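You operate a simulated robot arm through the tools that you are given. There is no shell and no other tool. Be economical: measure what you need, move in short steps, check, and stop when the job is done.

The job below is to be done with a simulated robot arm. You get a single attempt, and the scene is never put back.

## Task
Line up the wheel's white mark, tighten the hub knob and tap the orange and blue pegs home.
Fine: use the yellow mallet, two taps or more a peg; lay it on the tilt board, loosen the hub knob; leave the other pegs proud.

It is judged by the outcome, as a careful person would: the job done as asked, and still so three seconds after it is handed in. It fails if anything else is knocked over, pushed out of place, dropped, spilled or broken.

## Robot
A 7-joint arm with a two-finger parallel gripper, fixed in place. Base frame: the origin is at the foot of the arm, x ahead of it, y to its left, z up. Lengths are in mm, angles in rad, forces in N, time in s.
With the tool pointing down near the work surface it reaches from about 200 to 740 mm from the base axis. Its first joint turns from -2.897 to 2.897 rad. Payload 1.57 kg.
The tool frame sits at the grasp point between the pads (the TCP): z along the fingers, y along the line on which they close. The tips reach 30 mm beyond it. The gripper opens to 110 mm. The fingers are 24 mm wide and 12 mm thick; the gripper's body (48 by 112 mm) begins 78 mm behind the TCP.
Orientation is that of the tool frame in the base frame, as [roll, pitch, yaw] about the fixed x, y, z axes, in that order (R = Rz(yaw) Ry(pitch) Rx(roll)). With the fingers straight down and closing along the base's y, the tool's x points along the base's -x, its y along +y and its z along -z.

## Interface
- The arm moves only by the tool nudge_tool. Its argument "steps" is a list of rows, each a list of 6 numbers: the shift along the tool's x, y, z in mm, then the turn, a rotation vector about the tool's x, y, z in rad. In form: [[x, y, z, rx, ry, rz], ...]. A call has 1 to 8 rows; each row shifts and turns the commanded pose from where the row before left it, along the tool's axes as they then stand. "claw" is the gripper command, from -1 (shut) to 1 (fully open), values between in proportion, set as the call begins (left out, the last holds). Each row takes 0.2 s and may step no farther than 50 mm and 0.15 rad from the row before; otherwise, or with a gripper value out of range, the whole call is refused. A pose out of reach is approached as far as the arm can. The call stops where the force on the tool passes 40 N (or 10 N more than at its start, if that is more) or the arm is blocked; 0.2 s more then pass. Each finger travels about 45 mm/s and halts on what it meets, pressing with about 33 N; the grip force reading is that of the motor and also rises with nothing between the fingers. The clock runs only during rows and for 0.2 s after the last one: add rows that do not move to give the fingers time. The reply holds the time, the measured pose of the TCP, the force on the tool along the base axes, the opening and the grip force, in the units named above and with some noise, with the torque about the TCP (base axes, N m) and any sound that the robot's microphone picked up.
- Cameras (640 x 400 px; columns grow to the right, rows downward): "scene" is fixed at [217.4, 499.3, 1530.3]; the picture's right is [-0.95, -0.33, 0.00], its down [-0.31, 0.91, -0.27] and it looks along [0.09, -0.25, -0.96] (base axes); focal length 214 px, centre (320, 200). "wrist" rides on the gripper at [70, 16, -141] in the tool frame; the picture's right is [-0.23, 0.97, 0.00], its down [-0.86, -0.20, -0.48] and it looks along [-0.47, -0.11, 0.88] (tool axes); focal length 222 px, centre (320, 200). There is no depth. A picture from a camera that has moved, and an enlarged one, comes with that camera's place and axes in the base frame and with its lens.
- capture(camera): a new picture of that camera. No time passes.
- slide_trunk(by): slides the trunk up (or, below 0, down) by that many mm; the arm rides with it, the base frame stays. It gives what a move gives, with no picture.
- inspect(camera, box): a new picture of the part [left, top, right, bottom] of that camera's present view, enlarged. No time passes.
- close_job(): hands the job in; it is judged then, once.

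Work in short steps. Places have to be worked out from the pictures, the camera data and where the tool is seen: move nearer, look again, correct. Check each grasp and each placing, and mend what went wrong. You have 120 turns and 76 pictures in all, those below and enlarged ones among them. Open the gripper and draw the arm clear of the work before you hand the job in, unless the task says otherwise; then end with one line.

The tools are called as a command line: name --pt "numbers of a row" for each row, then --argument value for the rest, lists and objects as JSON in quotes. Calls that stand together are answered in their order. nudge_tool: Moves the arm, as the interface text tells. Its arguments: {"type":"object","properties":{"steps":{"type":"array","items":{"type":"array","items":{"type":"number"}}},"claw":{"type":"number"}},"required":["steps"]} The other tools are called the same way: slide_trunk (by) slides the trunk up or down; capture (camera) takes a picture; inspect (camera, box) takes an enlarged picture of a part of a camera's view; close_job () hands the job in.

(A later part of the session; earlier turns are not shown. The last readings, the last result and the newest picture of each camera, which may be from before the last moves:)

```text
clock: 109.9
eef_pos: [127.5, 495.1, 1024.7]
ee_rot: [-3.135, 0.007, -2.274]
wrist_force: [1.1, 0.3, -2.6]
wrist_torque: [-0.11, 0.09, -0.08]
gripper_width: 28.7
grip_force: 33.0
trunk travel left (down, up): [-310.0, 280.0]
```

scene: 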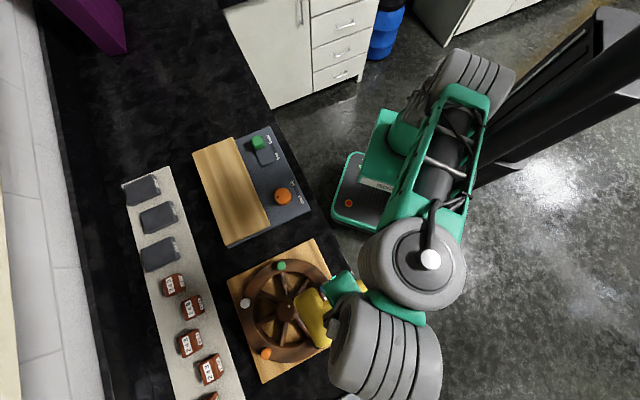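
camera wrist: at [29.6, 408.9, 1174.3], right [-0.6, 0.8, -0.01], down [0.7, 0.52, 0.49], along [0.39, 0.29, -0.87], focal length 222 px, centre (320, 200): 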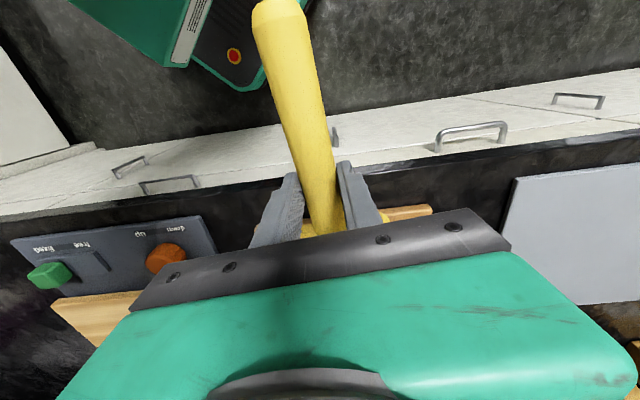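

The stop repeats at ~977. I make one firmer tap (commanding ~8 mm past it) to be sure it is fully home.

nudge_tool --pt "-20 0 20 0 0 0" --pt "0 0 18 0 0 0" --pt "0 0 19 0 0 0"

nudge_tool --pt "0 0 -30 0 0 0" --pt "30 0 -30 0 0 0" --pt "40 0 0 0 0 0" --pt "20 0 0 0 0 0"

inspect --camera "scene" --box '[245, 250, 345, 320]'

```text
clock: 110.7
eef_pos: [140.8, 509.8, 971.9]
ee_rot: [-3.139, 0.013, -2.274]
wrist_force: [4.0, -2.2, 15.4]
wrist_torque: [0.53, -1.11, -0.54]
gripper_width: 29.5
grip_force: 32.4
trunk travel left (down, up): [-310.0, 280.0]
```

```text
clock: 111.7
eef_pos: [81.5, 437.7, 1028.6]
ee_rot: [-3.136, 0.005, -2.274]
wrist_force: [1.0, -0.5, -3.8]
wrist_torque: [-0.13, 0.08, -0.17]
gripper_width: 29.2
grip_force: 33.1
trunk travel left (down, up): [-310.0, 280.0]
```

```text
5.71 times, centred on (295, 285) of scene
camera zoom: at [217.4, 499.3, 1530.3], right [-0.95, -0.33, 0.0], down [-0.31, 0.91, -0.27], along [0.09, -0.25, -0.96], focal length 1226 px, centre (463, -286)
```

zoom: 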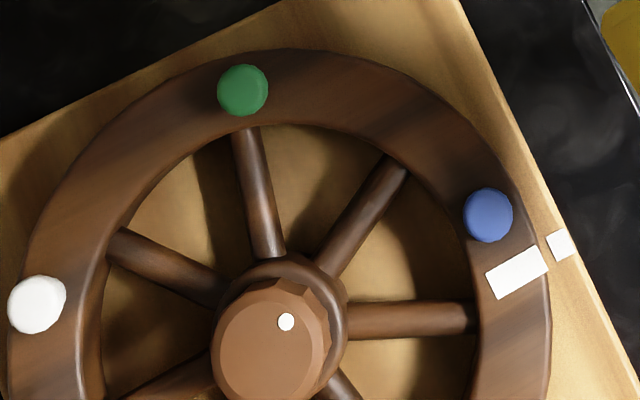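

Blue is home: its disc now looks smaller than green's, and the stop is consistent. For orange I need a longer grip, so I raise the trunk and go back to the tilt board to regrip.

slide_trunk --by 280

nudge_tool --pt "0 0 0 0 0 0.145" --pt "0 0 0 0 0 0.145" --pt "0 0 0 0 0 0.145" --pt "0 0 0 0 0 0.145" --pt "0 0 0 0 0 0.145" --pt "0 0 0 0 0 0.145" --pt "0 0 0 0 0 0.145" --pt "0 0 0 0 0 0.145"

nudge_tool --pt "0 0 0 0 0 0.145" --pt "0 0 0 0 0 0.145" --pt "0 0 0 0 0 0.145" --pt "0 0 0 0 0 0.105"

```text
clock: 114.6
eef_pos: [82.3, 438.6, 1307.5]
ee_rot: [-3.136, 0.007, -2.274]
wrist_force: [0.0, -0.4, -3.3]
wrist_torque: [-0.03, 0.09, -0.04]
gripper_width: 28.9
grip_force: 32.8
trunk travel left (down, up): [-590.0, 0.0]
```

```text
clock: 116.4
eef_pos: [80.1, 438.0, 1307.7]
ee_rot: [3.137, 0.008, 2.847]
wrist_force: [-0.2, -0.3, -3.1]
wrist_torque: [0.06, 0.11, -0.02]
gripper_width: 28.8
grip_force: 32.5
trunk travel left (down, up): [-590.0, 0.0]
```

```text
clock: 117.4
eef_pos: [80.1, 439.2, 1308.0]
ee_rot: [3.134, 0.005, 2.307]
wrist_force: [-0.6, 0.5, -3.1]
wrist_torque: [0.05, 0.03, -0.08]
gripper_width: 29.1
grip_force: 32.6
trunk travel left (down, up): [-590.0, 0.0]
```

Now across to above the tilt board.

nudge_tool --pt "-34 28 5 0 0 0" --pt "-34 28 5 0 0 0" --pt "-34 28 5 0 0 0" --pt "-34 28 10 0 0 0" --pt "-34 28 15 0 0 0" --pt "-34 28 20 0 0 0"

nudge_tool --pt "-34 28 20 0 0 0" --pt "-34 28 20 0 0 0" --pt "-34 28 20 0 0 0" --pt "-34 28 20 0 0 0" --pt "-34 28 20 0 0 0" --pt "0 0 45 0 0 0"

```text
clock: 118.8
eef_pos: [345.6, 400.0, 1249.7]
ee_rot: [3.133, 0.005, 2.309]
wrist_force: [0.1, 1.3, -2.9]
wrist_torque: [0.02, 0.07, 0.09]
gripper_width: 28.9
grip_force: 32.9
trunk travel left (down, up): [-590.0, 0.0]
```

```text
clock: 120.2
eef_pos: [564.8, 373.3, 1108.3]
ee_rot: [3.135, 0.006, 2.308]
wrist_force: [0.6, 0.7, -2.7]
wrist_torque: [-0.02, 0.07, 0.1]
gripper_width: 29.0
grip_force: 32.8
trunk travel left (down, up): [-590.0, 0.0]
```

I correct 5 mm and lower it onto the board in guarded steps.

nudge_tool --pt "-2.5 -4.7 45 0 0 0" --pt "0 0 45 0 0 0" --pt "0 0 30 0 0 0" --pt "0 0 12 0 0 0" --pt "0 0 8 0 0 0"

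nudge_tool --pt "0 0 5 0 0 0" --pt "0 0 0 0 0 0"

```text
clock: 121.4
eef_pos: [563.0, 365.0, 970.0]
ee_rot: [3.131, 0.005, 2.308]
wrist_force: [-0.7, -2.8, 3.4]
wrist_torque: [0.4, 0.58, 0.34]
gripper_width: 28.7
grip_force: 33.6
trunk travel left (down, up): [-590.0, 0.0]
```

```text
clock: 122.0
eef_pos: [562.4, 364.6, 962.4]
ee_rot: [3.133, 0.005, 2.307]
wrist_force: [1.8, -1.7, -0.3]
wrist_torque: [0.28, 0.14, -0.12]
gripper_width: 28.6
grip_force: 33.9
trunk travel left (down, up): [-590.0, 0.0]
```

Head touched at ~970 and the mallet is levelling. I lower a little more and release.

nudge_tool --pt "0 0 4 0 0 0" --pt "0 0 2 0 0 0"

nudge_tool --pt "0 0 0 0 0 0" --pt "0 0 -20 0 0 0" --pt "0 0 -35 0 0 0" --claw 0.2

capture --camera "wrist"

```text
clock: 122.6
eef_pos: [563.9, 364.4, 960.2]
ee_rot: [3.129, 0.008, 2.308]
wrist_force: [10.3, 0.8, 21.6]
wrist_torque: [0.19, 0.76, 0.7]
gripper_width: 29.1
grip_force: 32.7
trunk travel left (down, up): [-590.0, 0.0]
```

```text
clock: 123.4
eef_pos: [560.7, 365.4, 1010.9]
ee_rot: [3.134, 0.005, 2.309]
wrist_force: [0.9, 0.3, -0.9]
wrist_torque: [-0.01, -0.02, 0.0]
gripper_width: 66.2
grip_force: 0.0
trunk travel left (down, up): [-590.0, 0.0]
```

```text
13 pictures are left
camera wrist: at [524.3, 426.0, 1153.3], right [0.87, 0.49, 0.01], down [0.42, -0.77, 0.48], along [0.24, -0.42, -0.88], focal length 222 px, centre (320, 200)
```

wrist: 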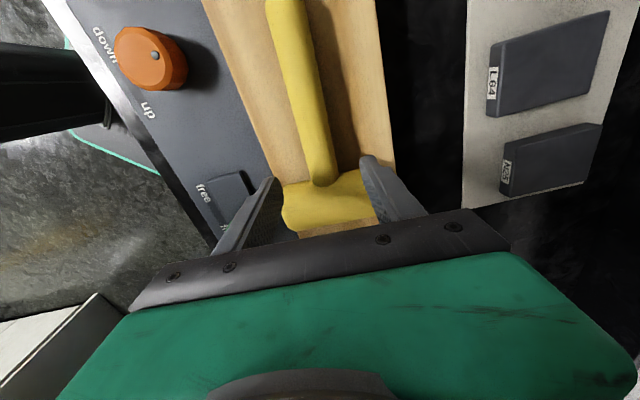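

The mallet sits flat on the board, though it had slid ~23 mm in the grip. I regrip about 95 mm from the head centre, at (528, 398).

nudge_tool --pt "23 -1 0 0 0 0.02" --pt "23 -0.7 15 0 0 0" --pt "0 0 25 0 0 0" --pt "0 0 14 0 0 0" --pt "0 0 4 0 0 0"

nudge_tool --pt "0 0 0 0 0 0" --pt "0 0 0 0 0 0" --pt "0 0 0 0 0 0" --pt "0 0 0 0 0 0" --claw -1

nudge_tool --pt "0 0 -5 0 0 0" --pt "0 0 -15 0 0 0" --pt "0 0 -25 0 0 0" --pt "0 0 -35 0 0 0" --pt "0 0 -30 0 0 0"

capture --camera "wrist"

```text
clock: 124.6
eef_pos: [536.1, 401.4, 954.8]
ee_rot: [3.132, 0.004, 2.288]
wrist_force: [0.0, -0.2, -0.4]
wrist_torque: [0.01, -0.02, -0.02]
gripper_width: 65.9
grip_force: 0.1
out of reach, approached as far as the arm can: row 3
trunk travel left (down, up): [-590.0, 0.0]
```

```text
clock: 125.6
eef_pos: [536.7, 401.0, 954.0]
ee_rot: [3.133, 0.004, 2.288]
wrist_force: [-1.8, -0.4, 1.8]
wrist_torque: [0.16, -0.01, -0.25]
gripper_width: 29.2
grip_force: 29.3
trunk travel left (down, up): [-590.0, 0.0]
```

```text
clock: 126.8
eef_pos: [532.8, 399.8, 1063.7]
ee_rot: [3.134, 0.006, 2.288]
wrist_force: [0.9, 0.7, -3.4]
wrist_torque: [0.16, 0.14, 0.09]
gripper_width: 28.9
grip_force: 33.4
trunk travel left (down, up): [-590.0, 0.0]
```

```text
12 pictures are left
camera wrist: at [497.9, 462.1, 1205.5], right [0.88, 0.47, 0.01], down [0.41, -0.78, 0.48], along [0.23, -0.42, -0.88], focal length 222 px, centre (320, 200)
```

wrist: 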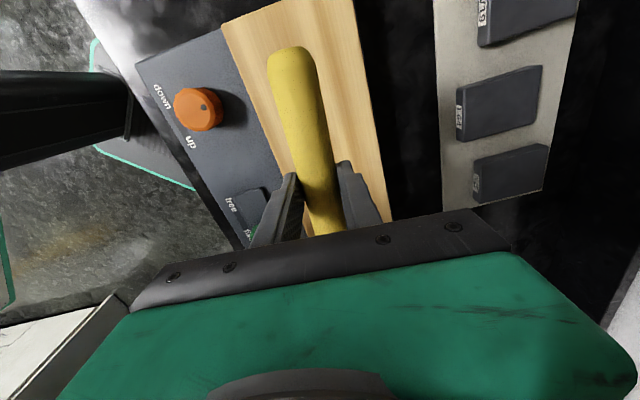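

Held. I carry it to the wheel again and turn the yaw to about -2.26.

nudge_tool --pt "41.5 -20.4 -8 0 0 0" --pt "41.5 -20.4 -8 0 0 0" --pt "41.5 -20.4 -6 0 0 0" --pt "41.5 -20.4 -4 0 0 0" --pt "41.5 -20.4 0 0 0 0" --pt "41.5 -20.4 0 0 0 0" --pt "41.5 -20.4 0 0 0 0"

nudge_tool --pt "0 0 0 0 0 -0.145" --pt "0 0 0 0 0 -0.145" --pt "0 0 0 0 0 -0.145" --pt "0 0 0 0 0 -0.145" --pt "0 0 0 0 0 -0.145" --pt "0 0 0 0 0 -0.145" --pt "0 0 0 0 0 -0.145" --pt "0 0 0 0 0 -0.145"

nudge_tool --pt "0 0 0 0 0 -0.145" --pt "0 0 0 0 0 -0.145" --pt "0 0 0 0 0 -0.145" --pt "0 0 0 0 0 -0.14"

```text
clock: 128.4
eef_pos: [234.0, 527.8, 1088.5]
ee_rot: [3.141, 0.005, 2.288]
wrist_force: [-1.2, -0.3, -2.9]
wrist_torque: [0.2, 0.12, -0.09]
gripper_width: 29.1
grip_force: 32.8
trunk travel left (down, up): [-590.0, 0.0]
```

```text
clock: 130.2
eef_pos: [234.6, 525.8, 1086.2]
ee_rot: [-3.139, 0.008, -2.833]
wrist_force: [0.0, -0.3, -2.8]
wrist_torque: [-0.06, 0.15, -0.07]
gripper_width: 28.9
grip_force: 32.9
trunk travel left (down, up): [-590.0, 0.0]
```

```text
clock: 131.2
eef_pos: [236.8, 527.1, 1088.1]
ee_rot: [-3.135, 0.006, -2.256]
wrist_force: [-0.4, 0.4, -4.2]
wrist_torque: [-0.17, 0.12, -0.12]
gripper_width: 29.0
grip_force: 32.5
trunk travel left (down, up): [-590.0, 0.0]
```

I extend over orange, going lower as it reaches out.

nudge_tool --pt "-22 25 13 0 0 0" --pt "-22 25 13 0 0 0" --pt "-22 25 13 0 0 0" --pt "-20 24 13 0 0 0" --pt "0 0 12 0 0 0" --pt "-10 12 0 0 0 0"

inspect --camera "scene" --box '[205, 280, 325, 400]'

```text
clock: 132.6
eef_pos: [209.5, 665.7, 1024.8]
ee_rot: [-3.135, 0.007, -2.258]
wrist_force: [0.8, 0.2, -1.7]
wrist_torque: [-0.11, 0.11, -0.02]
gripper_width: 28.8
grip_force: 32.9
out of reach, approached as far as the arm can: row 6
trunk travel left (down, up): [-590.0, 0.0]
```

```text
3.33 times, centred on (265, 340) of scene
camera zoom: at [217.4, 499.3, 1530.3], right [-0.95, -0.33, 0.0], down [-0.31, 0.91, -0.27], along [0.09, -0.25, -0.96], focal length 715 px, centre (503, -267)
```

zoom: 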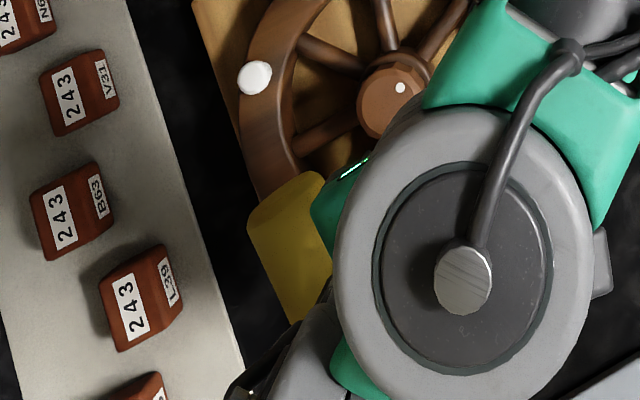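

The head centre is at about (262, 725), ~19 mm short of orange, with reach exhausted. I need ~28 mm more handle, so I go back for one more regrip, retracing the path.

nudge_tool --pt "20 -24 -20 0 0 0" --pt "24 -27 -16 0 0 0" --pt "24 -27 -16 0 0 0" --pt "20 -22 -13 0 0 0.0" --pt "0 0 0 0 0 0.145" --pt "0 0 0 0 0 0.145" --pt "0 0 0 0 0 0.145" --pt "0 0 0 0 0 0.145"

nudge_tool --pt "0 0 0 0 0 0.145" --pt "0 0 0 0 0 0.145" --pt "0 0 0 0 0 0.145" --pt "0 0 0 0 0 0.145" --pt "0 0 0 0 0 0.145" --pt "0 0 0 0 0 0.145" --pt "0 0 0 0 0 0.145" --pt "0 0 0 0 0 0.144"

```text
clock: 134.4
eef_pos: [229.5, 536.3, 1088.9]
ee_rot: [-3.14, 0.01, -2.84]
wrist_force: [0.3, 0.1, -2.9]
wrist_torque: [-0.05, 0.16, -0.08]
gripper_width: 29.0
grip_force: 33.5
trunk travel left (down, up): [-590.0, 0.0]
```

```text
clock: 136.2
eef_pos: [231.5, 536.0, 1087.9]
ee_rot: [3.14, 0.005, 2.284]
wrist_force: [-0.2, -0.5, -2.3]
wrist_torque: [0.16, 0.13, -0.06]
gripper_width: 29.1
grip_force: 32.9
trunk travel left (down, up): [-590.0, 0.0]
```

Back across to the board.

nudge_tool --pt "-43 20.2 0 0 0 0" --pt "-43 20.2 0 0 0 0" --pt "-43 20.2 4 0 0 0" --pt "-43 20.2 8 0 0 0" --pt "-43 20.2 8 0 0 0" --pt "-43 20.2 8 0 0 0" --pt "-43 20.2 8 0 0 0"

nudge_tool --pt "0 0 40 0 0 0" --pt "0 0 35 0 0 0" --pt "0 0 10 0 0 0" --pt "0 0 6 0 0 0"

```text
clock: 137.8
eef_pos: [534.6, 396.3, 1054.9]
ee_rot: [3.133, 0.004, 2.284]
wrist_force: [-0.8, -0.4, -2.5]
wrist_torque: [0.11, 0.19, -0.08]
gripper_width: 28.8
grip_force: 32.7
trunk travel left (down, up): [-590.0, 0.0]
```

```text
clock: 138.8
eef_pos: [534.0, 400.2, 965.5]
ee_rot: [3.131, 0.009, 2.286]
wrist_force: [-8.0, -1.6, 12.0]
wrist_torque: [-1.07, -0.19, -0.81]
gripper_width: 28.9
grip_force: 32.6
trunk travel left (down, up): [-590.0, 0.0]
```

Touching. I lower slightly, release, slide the open fingers 28 mm along the handle and settle to grip height.

nudge_tool --pt "0 0 5 0 0 0"

nudge_tool --pt "0 0 0 0 0 0" --pt "0 0 -4 0 0 0" --pt "0 0 0 0 0 0" --pt "14 0 0 0 0 0" --pt "14 0 0 0 0 0" --claw 0.2

capture --camera "wrist"

```text
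clock: 139.2
eef_pos: [534.3, 399.8, 961.8]
ee_rot: [3.133, 0.005, 2.287]
wrist_force: [-11.3, 1.2, 13.5]
wrist_torque: [-0.88, -0.25, -0.77]
gripper_width: 29.1
grip_force: 32.7
trunk travel left (down, up): [-590.0, 0.0]
```

```text
clock: 140.4
eef_pos: [518.2, 422.4, 961.0]
ee_rot: [3.134, 0.006, 2.284]
wrist_force: [0.0, 0.4, 0.9]
wrist_torque: [-0.01, -0.02, -0.01]
gripper_width: 66.5
grip_force: 0.0
trunk travel left (down, up): [-590.0, 0.0]
```

```text
10 pictures are left
camera wrist: at [482.3, 483.8, 1102.7], right [0.89, 0.47, 0.01], down [0.4, -0.78, 0.48], along [0.23, -0.42, -0.88], focal length 222 px, centre (320, 200)
```

wrist: 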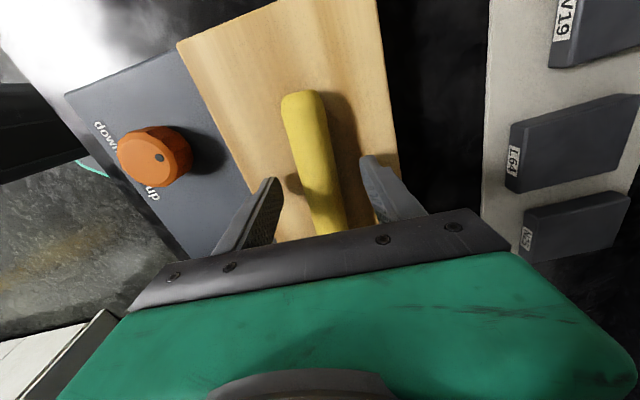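

The handle is centred between the fingers with ~64 mm of tip beyond. I lower 6 mm, close and lift.

nudge_tool --pt "0 0 6 0 0 0"

nudge_tool --pt "0 0 0 0 0 0" --pt "0 0 0 0 0 0" --pt "0 0 0 0 0 0" --pt "0 0 0 0 0 0" --pt "0 0 -5 0 0 0" --pt "0 0 -20 0 0 0" --pt "0 0 -35 0 0 0" --pt "0 0 -45 0 0 0" --claw -1

```text
clock: 140.8
eef_pos: [517.4, 423.3, 955.8]
ee_rot: [3.134, 0.006, 2.285]
wrist_force: [0.4, -0.4, 0.1]
wrist_torque: [-0.02, 0.04, -0.02]
gripper_width: 66.2
grip_force: 0.0
trunk travel left (down, up): [-590.0, 0.0]
```

```text
clock: 142.6
eef_pos: [511.7, 422.3, 1060.5]
ee_rot: [3.135, 0.006, 2.286]
wrist_force: [-0.5, -0.3, -3.4]
wrist_torque: [0.16, 0.17, -0.08]
gripper_width: 28.9
grip_force: 32.8
trunk travel left (down, up): [-590.0, 0.0]
```

Lifted. Carrying it back to the wheel and turning.

nudge_tool --pt "37.3 -20 -10 0 0 0" --pt "37.3 -20 -10 0 0 0" --pt "37.3 -20 -8 0 0 0" --pt "37.3 -20 0 0 0 0" --pt "37.3 -20 0 0 0 0" --pt "37.3 -20 0 0 0 0" --pt "37.3 -20 0 0 0 0"

nudge_tool --pt "0 0 0 0 0 -0.145" --pt "0 0 0 0 0 -0.145" --pt "0 0 0 0 0 -0.145" --pt "0 0 0 0 0 -0.145" --pt "0 0 0 0 0 -0.145" --pt "0 0 0 0 0 -0.145" --pt "0 0 0 0 0 -0.145" --pt "0 0 0 0 0 -0.145"

nudge_tool --pt "0 0 0 0 0 -0.145" --pt "0 0 0 0 0 -0.145" --pt "0 0 0 0 0 -0.145" --pt "0 0 0 0 0 -0.145" --pt "-20 22 12 0 0 0" --pt "-22 25 13 0 0 0" --pt "-22 25 13 0 0 0" --pt "-18 20 13 0 0 0"

inspect --camera "scene" --box '[205, 280, 325, 400]'

```text
clock: 144.2
eef_pos: [239.9, 528.3, 1092.0]
ee_rot: [3.136, 0.007, 2.286]
wrist_force: [0.0, 1.2, -3.1]
wrist_torque: [0.22, 0.16, 0.06]
gripper_width: 28.5
grip_force: 32.6
trunk travel left (down, up): [-590.0, 0.0]
```

```text
clock: 146.0
eef_pos: [239.3, 527.0, 1087.4]
ee_rot: [-3.14, 0.008, -2.835]
wrist_force: [-0.2, 0.5, -3.4]
wrist_torque: [-0.08, 0.27, 0.08]
gripper_width: 28.8
grip_force: 32.2
trunk travel left (down, up): [-590.0, 0.0]
```

```text
clock: 147.8
eef_pos: [219.3, 653.6, 1032.1]
ee_rot: [-3.132, 0.006, -2.258]
wrist_force: [0.7, -0.3, -2.7]
wrist_torque: [-0.25, 0.19, -0.04]
gripper_width: 29.0
grip_force: 33.1
trunk travel left (down, up): [-590.0, 0.0]
```

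```text
3.33 times, centred on (265, 340) of scene
camera zoom: at [217.4, 499.3, 1530.3], right [-0.95, -0.33, 0.0], down [-0.31, 0.91, -0.27], along [0.09, -0.25, -0.96], focal length 715 px, centre (503, -267)
```

zoom: 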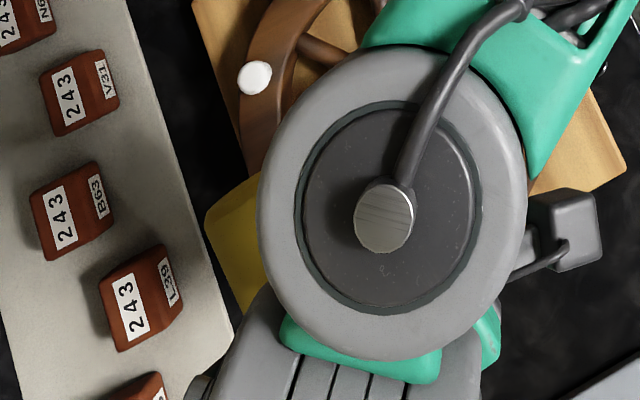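

The head now centres near (286, 731): I need to shift (-16, +12) mm, mostly along the head's axis. Then I lower toward the peg.

nudge_tool --pt "1 10 0 0 0 0" --pt "0 10 6 0 0 0" --pt "0 0 8 0 0 0" --pt "0 0 0 0 0 0"

inspect --camera "scene" --box '[205, 280, 325, 400]'

```text
clock: 148.8
eef_pos: [204.1, 662.1, 1020.3]
ee_rot: [-3.134, 0.009, -2.259]
wrist_force: [-0.4, 0.9, -2.8]
wrist_torque: [-0.17, 0.18, 0.06]
gripper_width: 28.9
grip_force: 32.7
trunk travel left (down, up): [-590.0, 0.0]
```

```text
3.33 times, centred on (265, 340) of scene
camera zoom: at [217.4, 499.3, 1530.3], right [-0.95, -0.33, 0.0], down [-0.31, 0.91, -0.27], along [0.09, -0.25, -0.96], focal length 715 px, centre (503, -267)
```

zoom: 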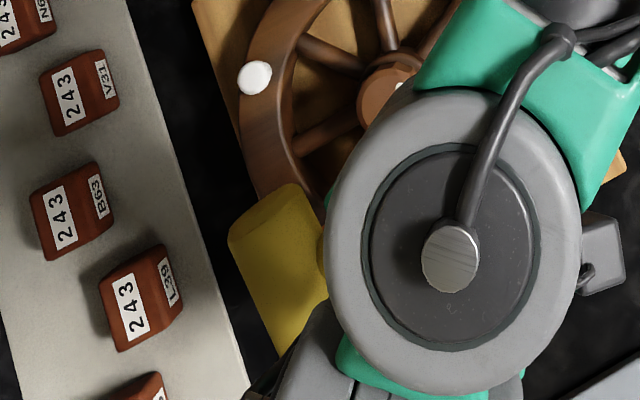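

The head centre projects within ~3 mm of the spot above orange. I step down to find contact.

nudge_tool --pt "0 0 10 0 0 0" --pt "0 0 6 0 0 0" --pt "0 0 0 0 0 0"

nudge_tool --pt "0 0 6 0 0 0" --pt "0 0 0 0 0 0"

nudge_tool --pt "0 0 5 0 0 0" --pt "0 0 0 0 0 0"

```text
clock: 149.6
eef_pos: [204.4, 662.6, 1006.3]
ee_rot: [-3.136, 0.008, -2.259]
wrist_force: [-0.2, 0.9, 0.6]
wrist_torque: [0.17, -0.01, 0.08]
gripper_width: 28.9
grip_force: 33.0
trunk travel left (down, up): [-590.0, 0.0]
```

```text
clock: 150.2
eef_pos: [204.7, 663.1, 999.6]
ee_rot: [-3.135, 0.007, -2.259]
wrist_force: [-2.4, 1.5, -0.7]
wrist_torque: [0.12, 0.11, 0.23]
gripper_width: 28.7
grip_force: 32.9
trunk travel left (down, up): [-590.0, 0.0]
```

```text
clock: 150.8
eef_pos: [205.4, 662.6, 994.6]
ee_rot: [-3.135, 0.007, -2.259]
wrist_force: [-1.1, 2.0, 2.0]
wrist_torque: [0.29, -0.03, 0.23]
gripper_width: 28.8
grip_force: 33.2
trunk travel left (down, up): [-590.0, 0.0]
```

Contact at ~1006 but only 3–5 N, so the mallet is yielding in the grip at this long lever. I try quick strokes, where the head's inertia does the work.

nudge_tool --pt "0 0 -30 0 0 0" --pt "0 0 38 0 0 0" --pt "0 0 -38 0 0 0" --pt "0 0 40 0 0 0" --pt "0 0 0 0 0 0"

```text
clock: 152.0
eef_pos: [204.8, 661.1, 987.6]
ee_rot: [-3.135, 0.007, -2.257]
wrist_force: [0.3, -1.8, -0.7]
wrist_torque: [-0.07, 0.01, -0.12]
gripper_width: 28.6
grip_force: 33.3
trunk travel left (down, up): [-590.0, 0.0]
```

Two strokes done down to z≈987. Next strokes deeper, to z≈975, then I look.

nudge_tool --pt "0 0 -30 0 0 0" --pt "0 0 38 0 0 0" --pt "0 0 -38 0 0 0" --pt "0 0 42 0 0 0" --pt "0 0 0 0 0 0"

nudge_tool --pt "0 0 -35 0 0 0" --pt "10 -12 -25 0 0 0" --pt "30 -30 -20 0 0 0" --pt "35 -33 -10 0 0 0" --pt "30 -33 0 0 0 0" --pt "0 -30 0 0 0 0"

inspect --camera "scene" --box '[215, 300, 345, 380]'

capture --camera "wrist"

```text
clock: 153.2
eef_pos: [206.6, 661.9, 974.3]
ee_rot: [-3.137, 0.011, -2.259]
wrist_force: [1.1, 2.8, 5.9]
wrist_torque: [0.06, -0.24, 0.16]
gripper_width: 29.1
grip_force: 32.6
trunk travel left (down, up): [-590.0, 0.0]
```

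```text
clock: 154.6
eef_pos: [247.9, 504.6, 1083.5]
ee_rot: [-3.136, -0.002, -2.259]
wrist_force: [-0.1, -0.4, -2.2]
wrist_torque: [-0.21, 0.15, -0.1]
gripper_width: 28.8
grip_force: 33.6
out of reach, approached as far as the arm can: row 5, 6
trunk travel left (down, up): [-590.0, 0.0]
```

```text
4.92 times, centred on (280, 340) of scene
camera zoom: at [217.4, 499.3, 1530.3], right [-0.95, -0.33, 0.0], down [-0.31, 0.91, -0.27], along [0.09, -0.25, -0.96], focal length 1056 px, centre (517, -489)
```

zoom: 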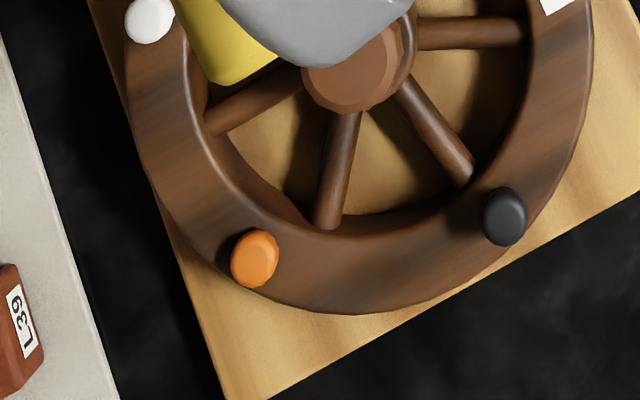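

```text
6 pictures are left
camera wrist: at [189.4, 460.8, 1224.6], right [-0.61, 0.79, -0.01], down [0.69, 0.54, 0.48], along [0.38, 0.29, -0.88], focal length 222 px, centre (320, 200)
```

wrist: 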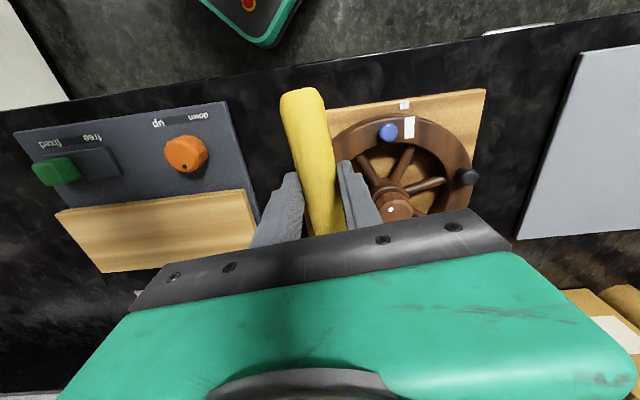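

Orange has gone down ~15 mm and shows no neck now; its neighbours are still proud. I give it two more firm taps slightly deeper to be sure.

nudge_tool --pt "-23.7 33.2 12 0 0 0" --pt "-23.7 33.2 15 0 0 0" --pt "-23.7 33.2 20 0 0 0" --pt "-23.7 33.2 22 0 0 0" --pt "0 0 0 0 0 0"

```text
clock: 155.8
eef_pos: [206.1, 659.0, 1013.3]
ee_rot: [-3.136, 0.007, -2.258]
wrist_force: [1.2, 0.0, -2.7]
wrist_torque: [-0.21, 0.12, -0.11]
gripper_width: 29.2
grip_force: 32.6
trunk travel left (down, up): [-590.0, 0.0]
```

In position (2 mm correction), two taps with a reading at the bottom.

nudge_tool --pt "-2 1.6 0 0 0 0" --pt "0 0 40 0 0 0" --pt "0 0 -25 0 0 0" --pt "0 0 31 0 0 0"

nudge_tool --pt "0 0 -25 0 0 0" --pt "0 0 28 0 0 0" --pt "0 0 0 0 0 0"

```text
clock: 156.8
eef_pos: [205.0, 662.3, 972.2]
ee_rot: [-3.141, 0.019, -2.259]
wrist_force: [0.3, -3.1, 25.2]
wrist_torque: [-0.35, -0.08, 0.27]
gripper_width: 29.0
grip_force: 32.5
trunk travel left (down, up): [-590.0, 0.0]
```

```text
clock: 157.5
eef_pos: [207.3, 667.5, 971.8]
ee_rot: [-3.14, 0.021, -2.262]
wrist_force: [3.3, 0.8, 12.4]
wrist_torque: [-0.64, 0.34, 0.3]
gripper_width: 29.0
grip_force: 32.5
trunk travel left (down, up): [-590.0, 0.0]
stopped in row 3: the force on the tool passed its limit at 44 N (the readings are from after the stop); the commanded pose is now the measured one
```

The torque is small, so that force was at the fingers rather than the head: I lift away at once and look at the wheel.

nudge_tool --pt "0 0 -35 0 0 0" --pt "10 -12 -25 0 0 0" --pt "30 -30 -20 0 0 0" --pt "35 -33 -10 0 0 0" --pt "30 -33 -5 0 0 0" --pt "10 -35 -10 0 0 0" --pt "0 -45 -10 0 0 0"

inspect --camera "scene" --box '[225, 255, 345, 375]'

```text
clock: 159.1
eef_pos: [278.2, 469.6, 1100.5]
ee_rot: [-3.138, 0.014, -2.259]
wrist_force: [0.0, -0.5, -2.6]
wrist_torque: [-0.17, 0.14, -0.08]
gripper_width: 28.7
grip_force: 33.3
out of reach, approached as far as the arm can: row 5
trunk travel left (down, up): [-590.0, 0.0]
```

```text
3.33 times, centred on (285, 315) of scene
camera zoom: at [217.4, 499.3, 1530.3], right [-0.95, -0.33, 0.0], down [-0.31, 0.91, -0.27], along [0.09, -0.25, -0.96], focal length 715 px, centre (437, -183)
```

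zoom: 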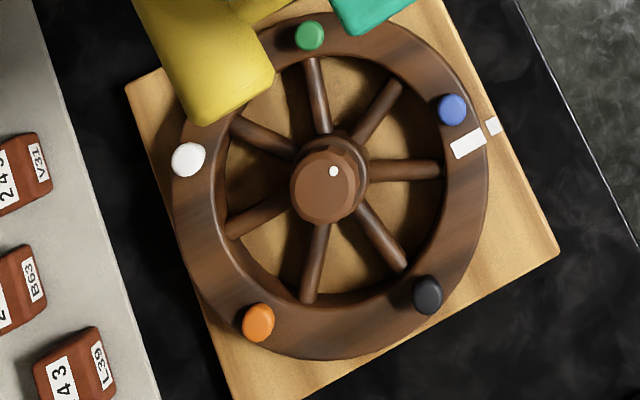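

Marks, knob dot and other pegs are unchanged. I take one tight look at orange to verify it's seated.

inspect --camera "scene" --box '[245, 320, 325, 370]'

```text
8.00 times, centred on (285, 345) of scene
camera zoom: at [217.4, 499.3, 1530.3], right [-0.95, -0.33, 0.0], down [-0.31, 0.91, -0.27], along [0.09, -0.25, -0.96], focal length 1716 px, centre (600, -960)
```

zoom: 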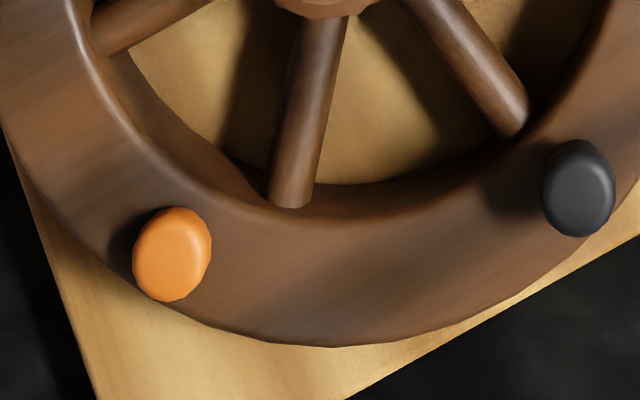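

Orange appears about 12 mm down, but compared with blue it may still have a few mm to go, and the mallet has pivoted head-up in the grip. I return to the board once more to reset the grip.

nudge_tool --pt "0 0 0 0 0 0.146" --pt "0 0 0 0 0 0.146" --pt "0 0 0 0 0 0.146" --pt "0 0 0 0 0 0.146" --pt "0 0 0 0 0 0.146" --pt "0 0 0 0 0 0.146" --pt "0 0 0 0 0 0.146" --pt "0 0 0 0 0 0.146"

nudge_tool --pt "0 0 0 0 0 0.146" --pt "0 0 0 0 0 0.146" --pt "0 0 0 0 0 0.146" --pt "0 0 0 0 0 0.13"

```text
clock: 160.9
eef_pos: [280.3, 469.2, 1100.2]
ee_rot: [3.134, 0.007, 2.852]
wrist_force: [0.0, -0.2, -3.5]
wrist_torque: [0.05, 0.24, -0.04]
gripper_width: 29.0
grip_force: 33.7
trunk travel left (down, up): [-590.0, 0.0]
```

```text
clock: 161.9
eef_pos: [280.6, 468.8, 1103.6]
ee_rot: [3.134, 0.0, 2.284]
wrist_force: [0.0, 0.4, -2.9]
wrist_torque: [0.19, 0.13, 0.05]
gripper_width: 28.9
grip_force: 33.1
out of reach, approached as far as the arm can: row 4
trunk travel left (down, up): [-590.0, 0.0]
```

Across to the earlier lay position at (518, 422), then lowering.

nudge_tool --pt "-32 24.8 0 0 0 0" --pt "-32 24.8 0 0 0 0" --pt "-32 24.8 5 0 0 0" --pt "-32 24.8 10 0 0 0" --pt "-32 24.8 10 0 0 0" --pt "-32 24.8 15 0 0 0"

nudge_tool --pt "0 0 40 0 0 0" --pt "0 0 30 0 0 0" --pt "0 0 15 0 0 0" --pt "0 0 6 0 0 0"

```text
clock: 163.3
eef_pos: [519.9, 421.4, 1062.4]
ee_rot: [3.125, 0.001, 2.288]
wrist_force: [0.8, 0.7, -2.7]
wrist_torque: [0.17, 0.19, 0.12]
gripper_width: 28.9
grip_force: 32.5
trunk travel left (down, up): [-590.0, 0.0]
```

```text
clock: 164.3
eef_pos: [520.7, 422.2, 971.8]
ee_rot: [3.128, 0.002, 2.288]
wrist_force: [0.6, 0.5, -4.1]
wrist_torque: [0.22, 0.19, 0.11]
gripper_width: 28.9
grip_force: 33.1
trunk travel left (down, up): [-590.0, 0.0]
```

No contact yet; I go on down to ~957.

nudge_tool --pt "0 0 6 0 0 0" --pt "0 0 5 0 0 0" --pt "0 0 4 0 0 0"

nudge_tool --pt "0 0 0 0 0 0" --pt "0 0 0 0 0 0" --pt "0 0 0 0 0 0" --claw 0.0

capture --camera "wrist"

```text
clock: 165.1
eef_pos: [522.2, 422.9, 959.4]
ee_rot: [3.124, 0.002, 2.288]
wrist_force: [-3.8, 0.7, 6.7]
wrist_torque: [-0.92, 0.04, -0.42]
gripper_width: 29.1
grip_force: 33.2
trunk travel left (down, up): [-590.0, 0.0]
```

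```text
clock: 165.9
eef_pos: [522.5, 422.9, 958.5]
ee_rot: [3.127, 0.002, 2.287]
wrist_force: [-1.0, -0.3, -0.2]
wrist_torque: [-0.01, 0.0, -0.01]
gripper_width: 54.9
grip_force: 0.1
trunk travel left (down, up): [-590.0, 0.0]
```

```text
3 pictures are left
camera wrist: at [486.1, 484.1, 1100.0], right [0.88, 0.47, 0.02], down [0.41, -0.78, 0.48], along [0.23, -0.41, -0.88], focal length 222 px, centre (320, 200)
```

wrist: 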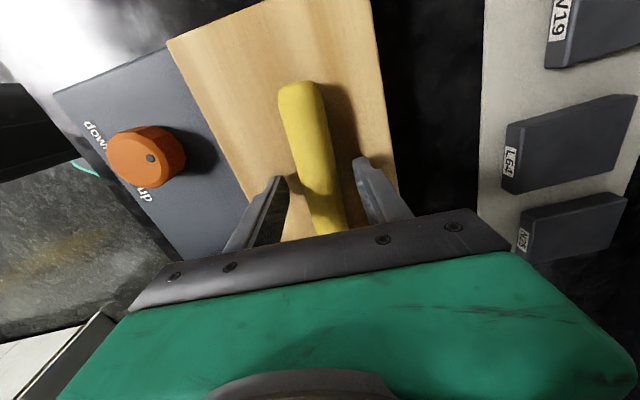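

The mallet lies level. I shift 3 mm along the handle, grip at z≈955, and lift.

nudge_tool --pt "3 0 3 0 0 0"

nudge_tool --pt "0 0 0 0 0 0" --pt "0 0 0 0 0 0" --pt "0 0 0 0 0 0" --pt "0 0 -5 0 0 0" --pt "0 0 -20 0 0 0" --pt "0 0 -35 0 0 0" --pt "0 0 -45 0 0 0" --claw -1

nudge_tool --pt "37.3 -20 -10 0 0 0" --pt "37.3 -20 -10 0 0 0" --pt "37.3 -20 -8 0 0 0" --pt "37.3 -20 0 0 0 0" --pt "37.3 -20 0 0 0 0" --pt "37.3 -20 0 0 0 0" --pt "37.3 -20 0 0 0 0"

```text
clock: 166.3
eef_pos: [520.3, 426.6, 956.1]
ee_rot: [3.127, 0.001, 2.286]
wrist_force: [-0.2, -0.3, -0.8]
wrist_torque: [0.0, -0.02, 0.01]
gripper_width: 55.1
grip_force: 0.0
trunk travel left (down, up): [-590.0, 0.0]
```

```text
clock: 167.9
eef_pos: [517.4, 422.7, 1061.5]
ee_rot: [3.129, 0.002, 2.288]
wrist_force: [-0.3, -1.2, -3.1]
wrist_torque: [0.18, 0.15, -0.07]
gripper_width: 29.1
grip_force: 33.0
trunk travel left (down, up): [-590.0, 0.0]
```

```text
clock: 169.5
eef_pos: [241.0, 531.4, 1091.8]
ee_rot: [3.134, 0.002, 2.29]
wrist_force: [-0.2, -0.6, -2.8]
wrist_torque: [0.18, 0.17, -0.1]
gripper_width: 29.0
grip_force: 33.0
out of reach, approached as far as the arm can: row 7
trunk travel left (down, up): [-590.0, 0.0]
```

Turn the yaw and extend to the same spot over orange, (204, 662), z≈1020.

nudge_tool --pt "0 0 0 0 0 -0.1445" --pt "0 0 0 0 0 -0.1445" --pt "0 0 0 0 0 -0.1445" --pt "0 0 0 0 0 -0.1445" --pt "0 0 0 0 0 -0.1445" --pt "0 0 0 0 0 -0.1445" --pt "0 0 0 0 0 -0.1445" --pt "0 0 0 0 0 -0.1445"

nudge_tool --pt "0 0 0 0 0 -0.1445" --pt "0 0 0 0 0 -0.1445" --pt "0 0 0 0 0 -0.1445" --pt "0 0 0 0 0 -0.1445" --pt "-20 28 12 0 0 0" --pt "-20 30 14 0 0 0" --pt "-20 30 20 0 0 0" --pt "-18 22 20 0 0 0"

```text
clock: 171.3
eef_pos: [241.1, 532.7, 1091.8]
ee_rot: [3.138, 0.015, -2.838]
wrist_force: [0.1, 0.5, -3.9]
wrist_torque: [-0.04, 0.24, 0.11]
gripper_width: 28.9
grip_force: 33.1
trunk travel left (down, up): [-590.0, 0.0]
```

```text
clock: 173.1
eef_pos: [205.9, 661.1, 1023.7]
ee_rot: [-3.136, 0.013, -2.261]
wrist_force: [0.6, -0.6, -2.6]
wrist_torque: [-0.21, 0.16, -0.1]
gripper_width: 28.8
grip_force: 32.9
trunk travel left (down, up): [-590.0, 0.0]
```

On position. I step down to find the present contact height (it was ~1006 when the peg was proud).

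nudge_tool --pt "0 2 14 0 0 0" --pt "0 0 6 0 0 0" --pt "0 0 0 0 0 0"

nudge_tool --pt "0 0 4 0 0 0" --pt "0 0 0 0 0 0"

nudge_tool --pt "0 0 4 0 0 0" --pt "0 0 0 0 0 0"

nudge_tool --pt "0 0 4 0 0 0" --pt "0 0 0 0 0 0"

```text
clock: 173.9
eef_pos: [204.9, 662.7, 1005.8]
ee_rot: [-3.137, 0.013, -2.263]
wrist_force: [0.7, -0.8, -3.2]
wrist_torque: [-0.21, 0.14, -0.11]
gripper_width: 28.9
grip_force: 32.7
trunk travel left (down, up): [-590.0, 0.0]
```

```text
clock: 174.5
eef_pos: [205.0, 663.4, 1000.2]
ee_rot: [-3.138, 0.015, -2.261]
wrist_force: [-0.5, 0.1, -3.0]
wrist_torque: [-0.25, 0.16, -0.06]
gripper_width: 28.7
grip_force: 32.7
trunk travel left (down, up): [-590.0, 0.0]
```

```text
clock: 175.1
eef_pos: [204.7, 663.7, 997.7]
ee_rot: [-3.14, 0.013, -2.261]
wrist_force: [-0.2, -0.5, -2.6]
wrist_torque: [-0.22, 0.2, 0.08]
gripper_width: 28.9
grip_force: 33.0
trunk travel left (down, up): [-590.0, 0.0]
```

```text
clock: 175.7
eef_pos: [205.1, 663.7, 996.0]
ee_rot: [-3.139, 0.017, -2.264]
wrist_force: [2.0, -2.5, 6.9]
wrist_torque: [0.57, -0.62, -0.32]
gripper_width: 28.8
grip_force: 32.8
trunk travel left (down, up): [-590.0, 0.0]
```

Contact now is at ~997, so orange probably has several mm left. I give quick strokes from ~25 mm above to a few mm past contact.

nudge_tool --pt "0 0 -25 0 0 0" --pt "0 0 32 0 0 0" --pt "0 0 -30 0 0 0" --pt "0 0 35 0 0 0" --pt "0 0 0 0 0 0"

nudge_tool --pt "0 0 -25 0 0 0" --pt "0 0 0 0 0 0" --pt "0 0 20 0 0 0" --pt "0 0 0 0 0 0"

```text
clock: 176.9
eef_pos: [203.4, 665.1, 982.6]
ee_rot: [-3.141, 0.019, -2.262]
wrist_force: [-1.1, 1.8, 6.7]
wrist_torque: [0.75, -0.37, 0.27]
gripper_width: 29.1
grip_force: 32.5
trunk travel left (down, up): [-590.0, 0.0]
```

```text
clock: 177.9
eef_pos: [203.0, 661.9, 986.0]
ee_rot: [-3.139, 0.015, -2.263]
wrist_force: [-0.8, -0.3, -3.4]
wrist_torque: [-0.2, 0.21, 0.08]
gripper_width: 28.9
grip_force: 33.4
trunk travel left (down, up): [-590.0, 0.0]
```

Contact has moved down to ~984. Two more strokes to command ~976 (fingers stay above the hub ring).

nudge_tool --pt "0 0 -15 0 0 0" --pt "0 0 22 0 0 0" --pt "0 0 -25 0 0 0" --pt "0 0 28 0 0 0" --pt "0 0 0 0 0 0"

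nudge_tool --pt "0 0 -35 0 0 0" --pt "10 -12 -25 0 0 0" --pt "30 -30 -20 0 0 0" --pt "35 -33 -10 0 0 0" --pt "30 -33 -5 0 0 0" --pt "10 -35 -10 0 0 0" --pt "0 -45 -10 0 0 0"

inspect --camera "scene" --box '[245, 320, 325, 370]'

```text
clock: 179.1
eef_pos: [203.6, 662.1, 977.9]
ee_rot: [-3.14, 0.019, -2.261]
wrist_force: [-1.3, 1.8, 7.5]
wrist_torque: [0.77, -0.45, 0.38]
gripper_width: 28.6
grip_force: 32.8
trunk travel left (down, up): [-590.0, 0.0]
```

```text
clock: 180.7
eef_pos: [274.1, 459.0, 1105.7]
ee_rot: [-3.139, 0.013, -2.262]
wrist_force: [0.3, 0.5, -3.1]
wrist_torque: [-0.17, 0.16, 0.08]
gripper_width: 28.8
grip_force: 32.6
out of reach, approached as far as the arm can: row 5
trunk travel left (down, up): [-590.0, 0.0]
```

```text
8.00 times, centred on (285, 345) of scene
camera zoom: at [217.4, 499.3, 1530.3], right [-0.95, -0.33, 0.0], down [-0.31, 0.91, -0.27], along [0.09, -0.25, -0.96], focal length 1716 px, centre (600, -960)
```

zoom: 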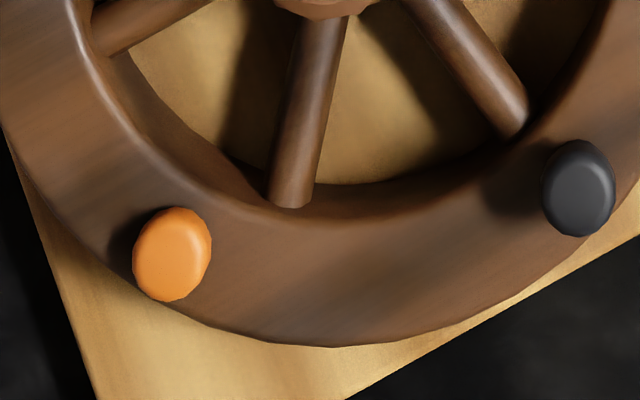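

Orange is at exactly the same place after stronger taps, so it is seated at its stop. Now I take the mallet back to the tilt board.

nudge_tool --pt "0 0 0 0 0 0.146" --pt "0 0 0 0 0 0.146" --pt "0 0 0 0 0 0.146" --pt "0 0 0 0 0 0.146" --pt "0 0 0 0 0 0.146" --pt "0 0 0 0 0 0.146" --pt "0 0 0 0 0 0.146" --pt "0 0 0 0 0 0.146"

nudge_tool --pt "0 0 0 0 0 0.146" --pt "0 0 0 0 0 0.146" --pt "0 0 0 0 0 0.146" --pt "0 0 0 0 0 0.13"

```text
clock: 182.5
eef_pos: [278.1, 462.0, 1103.3]
ee_rot: [3.131, 0.009, 2.85]
wrist_force: [-0.4, -0.5, -3.4]
wrist_torque: [0.06, 0.26, -0.09]
gripper_width: 28.4
grip_force: 32.6
trunk travel left (down, up): [-590.0, 0.0]
```

```text
clock: 183.5
eef_pos: [276.9, 461.9, 1105.6]
ee_rot: [3.134, 0.0, 2.284]
wrist_force: [1.7, 1.3, -2.9]
wrist_torque: [0.16, 0.17, 0.1]
gripper_width: 28.9
grip_force: 32.4
trunk travel left (down, up): [-590.0, 0.0]
```

Across to the lay position.

nudge_tool --pt "-31.7 26.6 0 0 0 0" --pt "-31.7 26.6 0 0 0 0" --pt "-31.7 26.6 5 0 0 0" --pt "-31.7 26.6 10 0 0 0" --pt "-31.7 26.6 10 0 0 0" --pt "-31.7 26.6 15 0 0 0"

nudge_tool --pt "0 0 40 0 0 0" --pt "0 0 30 0 0 0" --pt "0 0 15 0 0 0" --pt "0 0 6 0 0 0"

```text
clock: 184.9
eef_pos: [526.3, 423.6, 1068.1]
ee_rot: [3.128, 0.002, 2.286]
wrist_force: [0.7, 0.6, -3.6]
wrist_torque: [0.23, 0.13, 0.11]
gripper_width: 29.0
grip_force: 33.6
trunk travel left (down, up): [-590.0, 0.0]
```

```text
clock: 185.9
eef_pos: [525.3, 423.3, 975.4]
ee_rot: [3.125, 0.002, 2.286]
wrist_force: [0.2, 1.3, -3.2]
wrist_torque: [0.18, 0.13, 0.07]
gripper_width: 29.0
grip_force: 33.1
trunk travel left (down, up): [-590.0, 0.0]
```

I lower the rest in small steps until it rests on the board.

nudge_tool --pt "0 0 6 0 0 0" --pt "0 0 5 0 0 0" --pt "0 0 4 0 0 0" --pt "0 0 3 0 0 0"

```text
clock: 186.9
eef_pos: [525.0, 424.0, 958.7]
ee_rot: [3.121, 0.002, 2.286]
wrist_force: [2.2, 6.5, 11.4]
wrist_torque: [-0.5, -1.06, 0.62]
gripper_width: 28.9
grip_force: 33.1
trunk travel left (down, up): [-590.0, 0.0]
```

It rests on the board. I release and rise straight up.

nudge_tool --pt "0 0 0 0 0 0" --pt "0 0 0 0 0 0" --pt "0 0 0 0 0 0" --pt "0 0 -25 0 0 0" --pt "0 0 -40 0 0 0" --pt "0 0 -45 0 0 0" --claw 0.3

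nudge_tool --pt "40 -5 0 0 0 0" --pt "40 -15 0 0 0 0" --pt "40 -20 0 0 0 0" --pt "40 -20 0 0 0 0" --pt "40 -20 0 0 0 0" --pt "40 -20 0 0 0 0" --pt "40 -10 0 0 0 0"

```text
clock: 188.3
eef_pos: [522.5, 419.5, 1061.8]
ee_rot: [3.128, 0.003, 2.283]
wrist_force: [0.1, 0.2, -0.7]
wrist_torque: [-0.03, -0.01, 0.02]
gripper_width: 71.8
grip_force: 0.1
trunk travel left (down, up): [-590.0, 0.0]
```

```text
clock: 189.9
eef_pos: [264.2, 565.7, 1071.0]
ee_rot: [3.126, 0.003, 2.285]
wrist_force: [-1.9, 0.5, 0.9]
wrist_torque: [-0.03, -0.02, -0.03]
gripper_width: 71.6
grip_force: 0.0
out of reach, approached as far as the arm can: row 5, 6
trunk travel left (down, up): [-590.0, 0.0]
```

Mallet released. I move above the hub knob and turn the yaw to ~1.65, to have room for a counter-clockwise turn.

nudge_tool --pt "30 22 0 0 0 0" --pt "30 22 0 0 0 0" --pt "0 0 10 0 0 0.13" --pt "0 0 10 0 0 0.13" --pt "0 0 10 0 0 0.13" --pt "0 0 0 0 0 0.13" --pt "0 0 0 0 0 0.11" --claw 0.4

```text
clock: 191.5
eef_pos: [254.9, 641.2, 1042.4]
ee_rot: [3.129, -0.006, 1.652]
wrist_force: [1.2, 0.6, -0.2]
wrist_torque: [0.02, -0.01, 0.02]
gripper_width: 77.0
grip_force: 0.1
trunk travel left (down, up): [-590.0, 0.0]
```

I centre on the knob (258, 640), descend to z≈977 and grip.

nudge_tool --pt "-1.7 3.2 20 0 0 0" --pt "0 0 25 0 0 0" --pt "0 0 14 0 0 0" --pt "0 0 6 0 0 0"

nudge_tool --pt "0 0 0 0 0 0" --pt "0 0 0 0 0 0" --pt "0 0 0 0 0 0" --pt "0 0 0 0 0 0" --claw -1

```text
clock: 192.5
eef_pos: [265.0, 650.9, 980.1]
ee_rot: [3.129, -0.007, 1.654]
wrist_force: [0.1, 0.8, 0.1]
wrist_torque: [0.02, -0.01, -0.01]
gripper_width: 77.0
grip_force: 0.1
out of reach, approached as far as the arm can: row 2, 3
trunk travel left (down, up): [-590.0, 0.0]
```

```text
clock: 193.5
eef_pos: [256.5, 651.2, 979.8]
ee_rot: [3.129, 0.001, 1.663]
wrist_force: [-42.7, -2.9, 8.0]
wrist_torque: [-0.43, 1.94, -0.45]
gripper_width: 46.8
grip_force: 31.0
trunk travel left (down, up): [-590.0, 0.0]
stopped in row 4: the force on the tool passed its limit at 43 N (the readings are from after the stop); the commanded pose is now the measured one
```

The grip landed ~11 mm off-centre in y. I open, recentre with a slightly different yaw, and check the pose before closing again.

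nudge_tool --pt "0 0 0 0 0 0" --pt "0 0 0 0 0 0" --pt "0 0 0 0 0 -0.13" --pt "0 0 0 0 0 -0.13" --pt "-6 1 0 0 0 0" --pt "-5 0 0 0 0 0" --claw 0.4

```text
clock: 194.9
eef_pos: [268.7, 638.6, 977.7]
ee_rot: [3.133, 0.002, 1.915]
wrist_force: [0.3, -0.9, 0.6]
wrist_torque: [0.01, 0.04, -0.01]
gripper_width: 76.9
grip_force: 0.0
trunk travel left (down, up): [-590.0, 0.0]
```

Position is now off by (-10.5, +1) mm; I correct that and check.

nudge_tool --pt "4.7 -9.5 0 0 0 0" --pt "0 0 0 0 0 0"

nudge_tool --pt "0 0 0 0 0 0" --pt "0 0 0 0 0 0" --pt "0 0 0 0 0 0" --pt "0 0 0 0 0 0" --claw -1

```text
clock: 195.5
eef_pos: [258.2, 640.6, 977.9]
ee_rot: [3.134, 0.005, 1.915]
wrist_force: [-1.0, -0.8, 0.4]
wrist_torque: [0.0, 0.0, 0.01]
gripper_width: 76.9
grip_force: 0.1
trunk travel left (down, up): [-590.0, 0.0]
```

```text
clock: 196.5
eef_pos: [257.6, 641.8, 977.4]
ee_rot: [3.134, 0.004, 1.917]
wrist_force: [-4.6, -2.5, 1.5]
wrist_torque: [-0.35, 0.79, -0.03]
gripper_width: 47.6
grip_force: 34.0
trunk travel left (down, up): [-590.0, 0.0]
```

Centred and gripped. I turn counter-clockwise to loosen.

nudge_tool --pt "0 0 0 0 0 -0.14" --pt "0 0 0 0 0 -0.14" --pt "0 0 0 0 0 -0.14" --pt "0 0 0 0 0 -0.14" --pt "0 0 0 0 0 -0.14" --pt "0 0 0 0 0 -0.14" --pt "0 0 0 0 0 -0.14" --pt "0 0 0 0 0 -0.14"

nudge_tool --pt "0 0 -1 0 0 -0.14" --pt "0 0 0 0 0 -0.14" --pt "0 0 0 0 0 -0.14" --pt "0 0 0 0 0 -0.14" --pt "0 0 0 0 0 -0.14" --pt "0 0 0 0 0 -0.14" --pt "0 0 0 0 0 -0.14" --pt "0 0 0 0 0 -0.14"

```text
clock: 198.3
eef_pos: [255.7, 640.9, 978.6]
ee_rot: [-3.14, 0.011, 3.039]
wrist_force: [-27.5, -18.1, -11.6]
wrist_torque: [0.46, 0.84, -0.03]
gripper_width: 47.4
grip_force: 44.9
trunk travel left (down, up): [-590.0, 0.0]
```

```text
clock: 199.0
eef_pos: [256.7, 639.8, 979.2]
ee_rot: [-3.136, 0.008, -2.927]
wrist_force: [-18.7, -11.4, 3.6]
wrist_torque: [0.89, 1.13, 0.0]
gripper_width: 47.7
grip_force: 45.0
trunk travel left (down, up): [-590.0, 0.0]
stopped in row 3: the force on the tool passed its limit at 46 N (the readings are from after the stop); the commanded pose is now the measured one
```

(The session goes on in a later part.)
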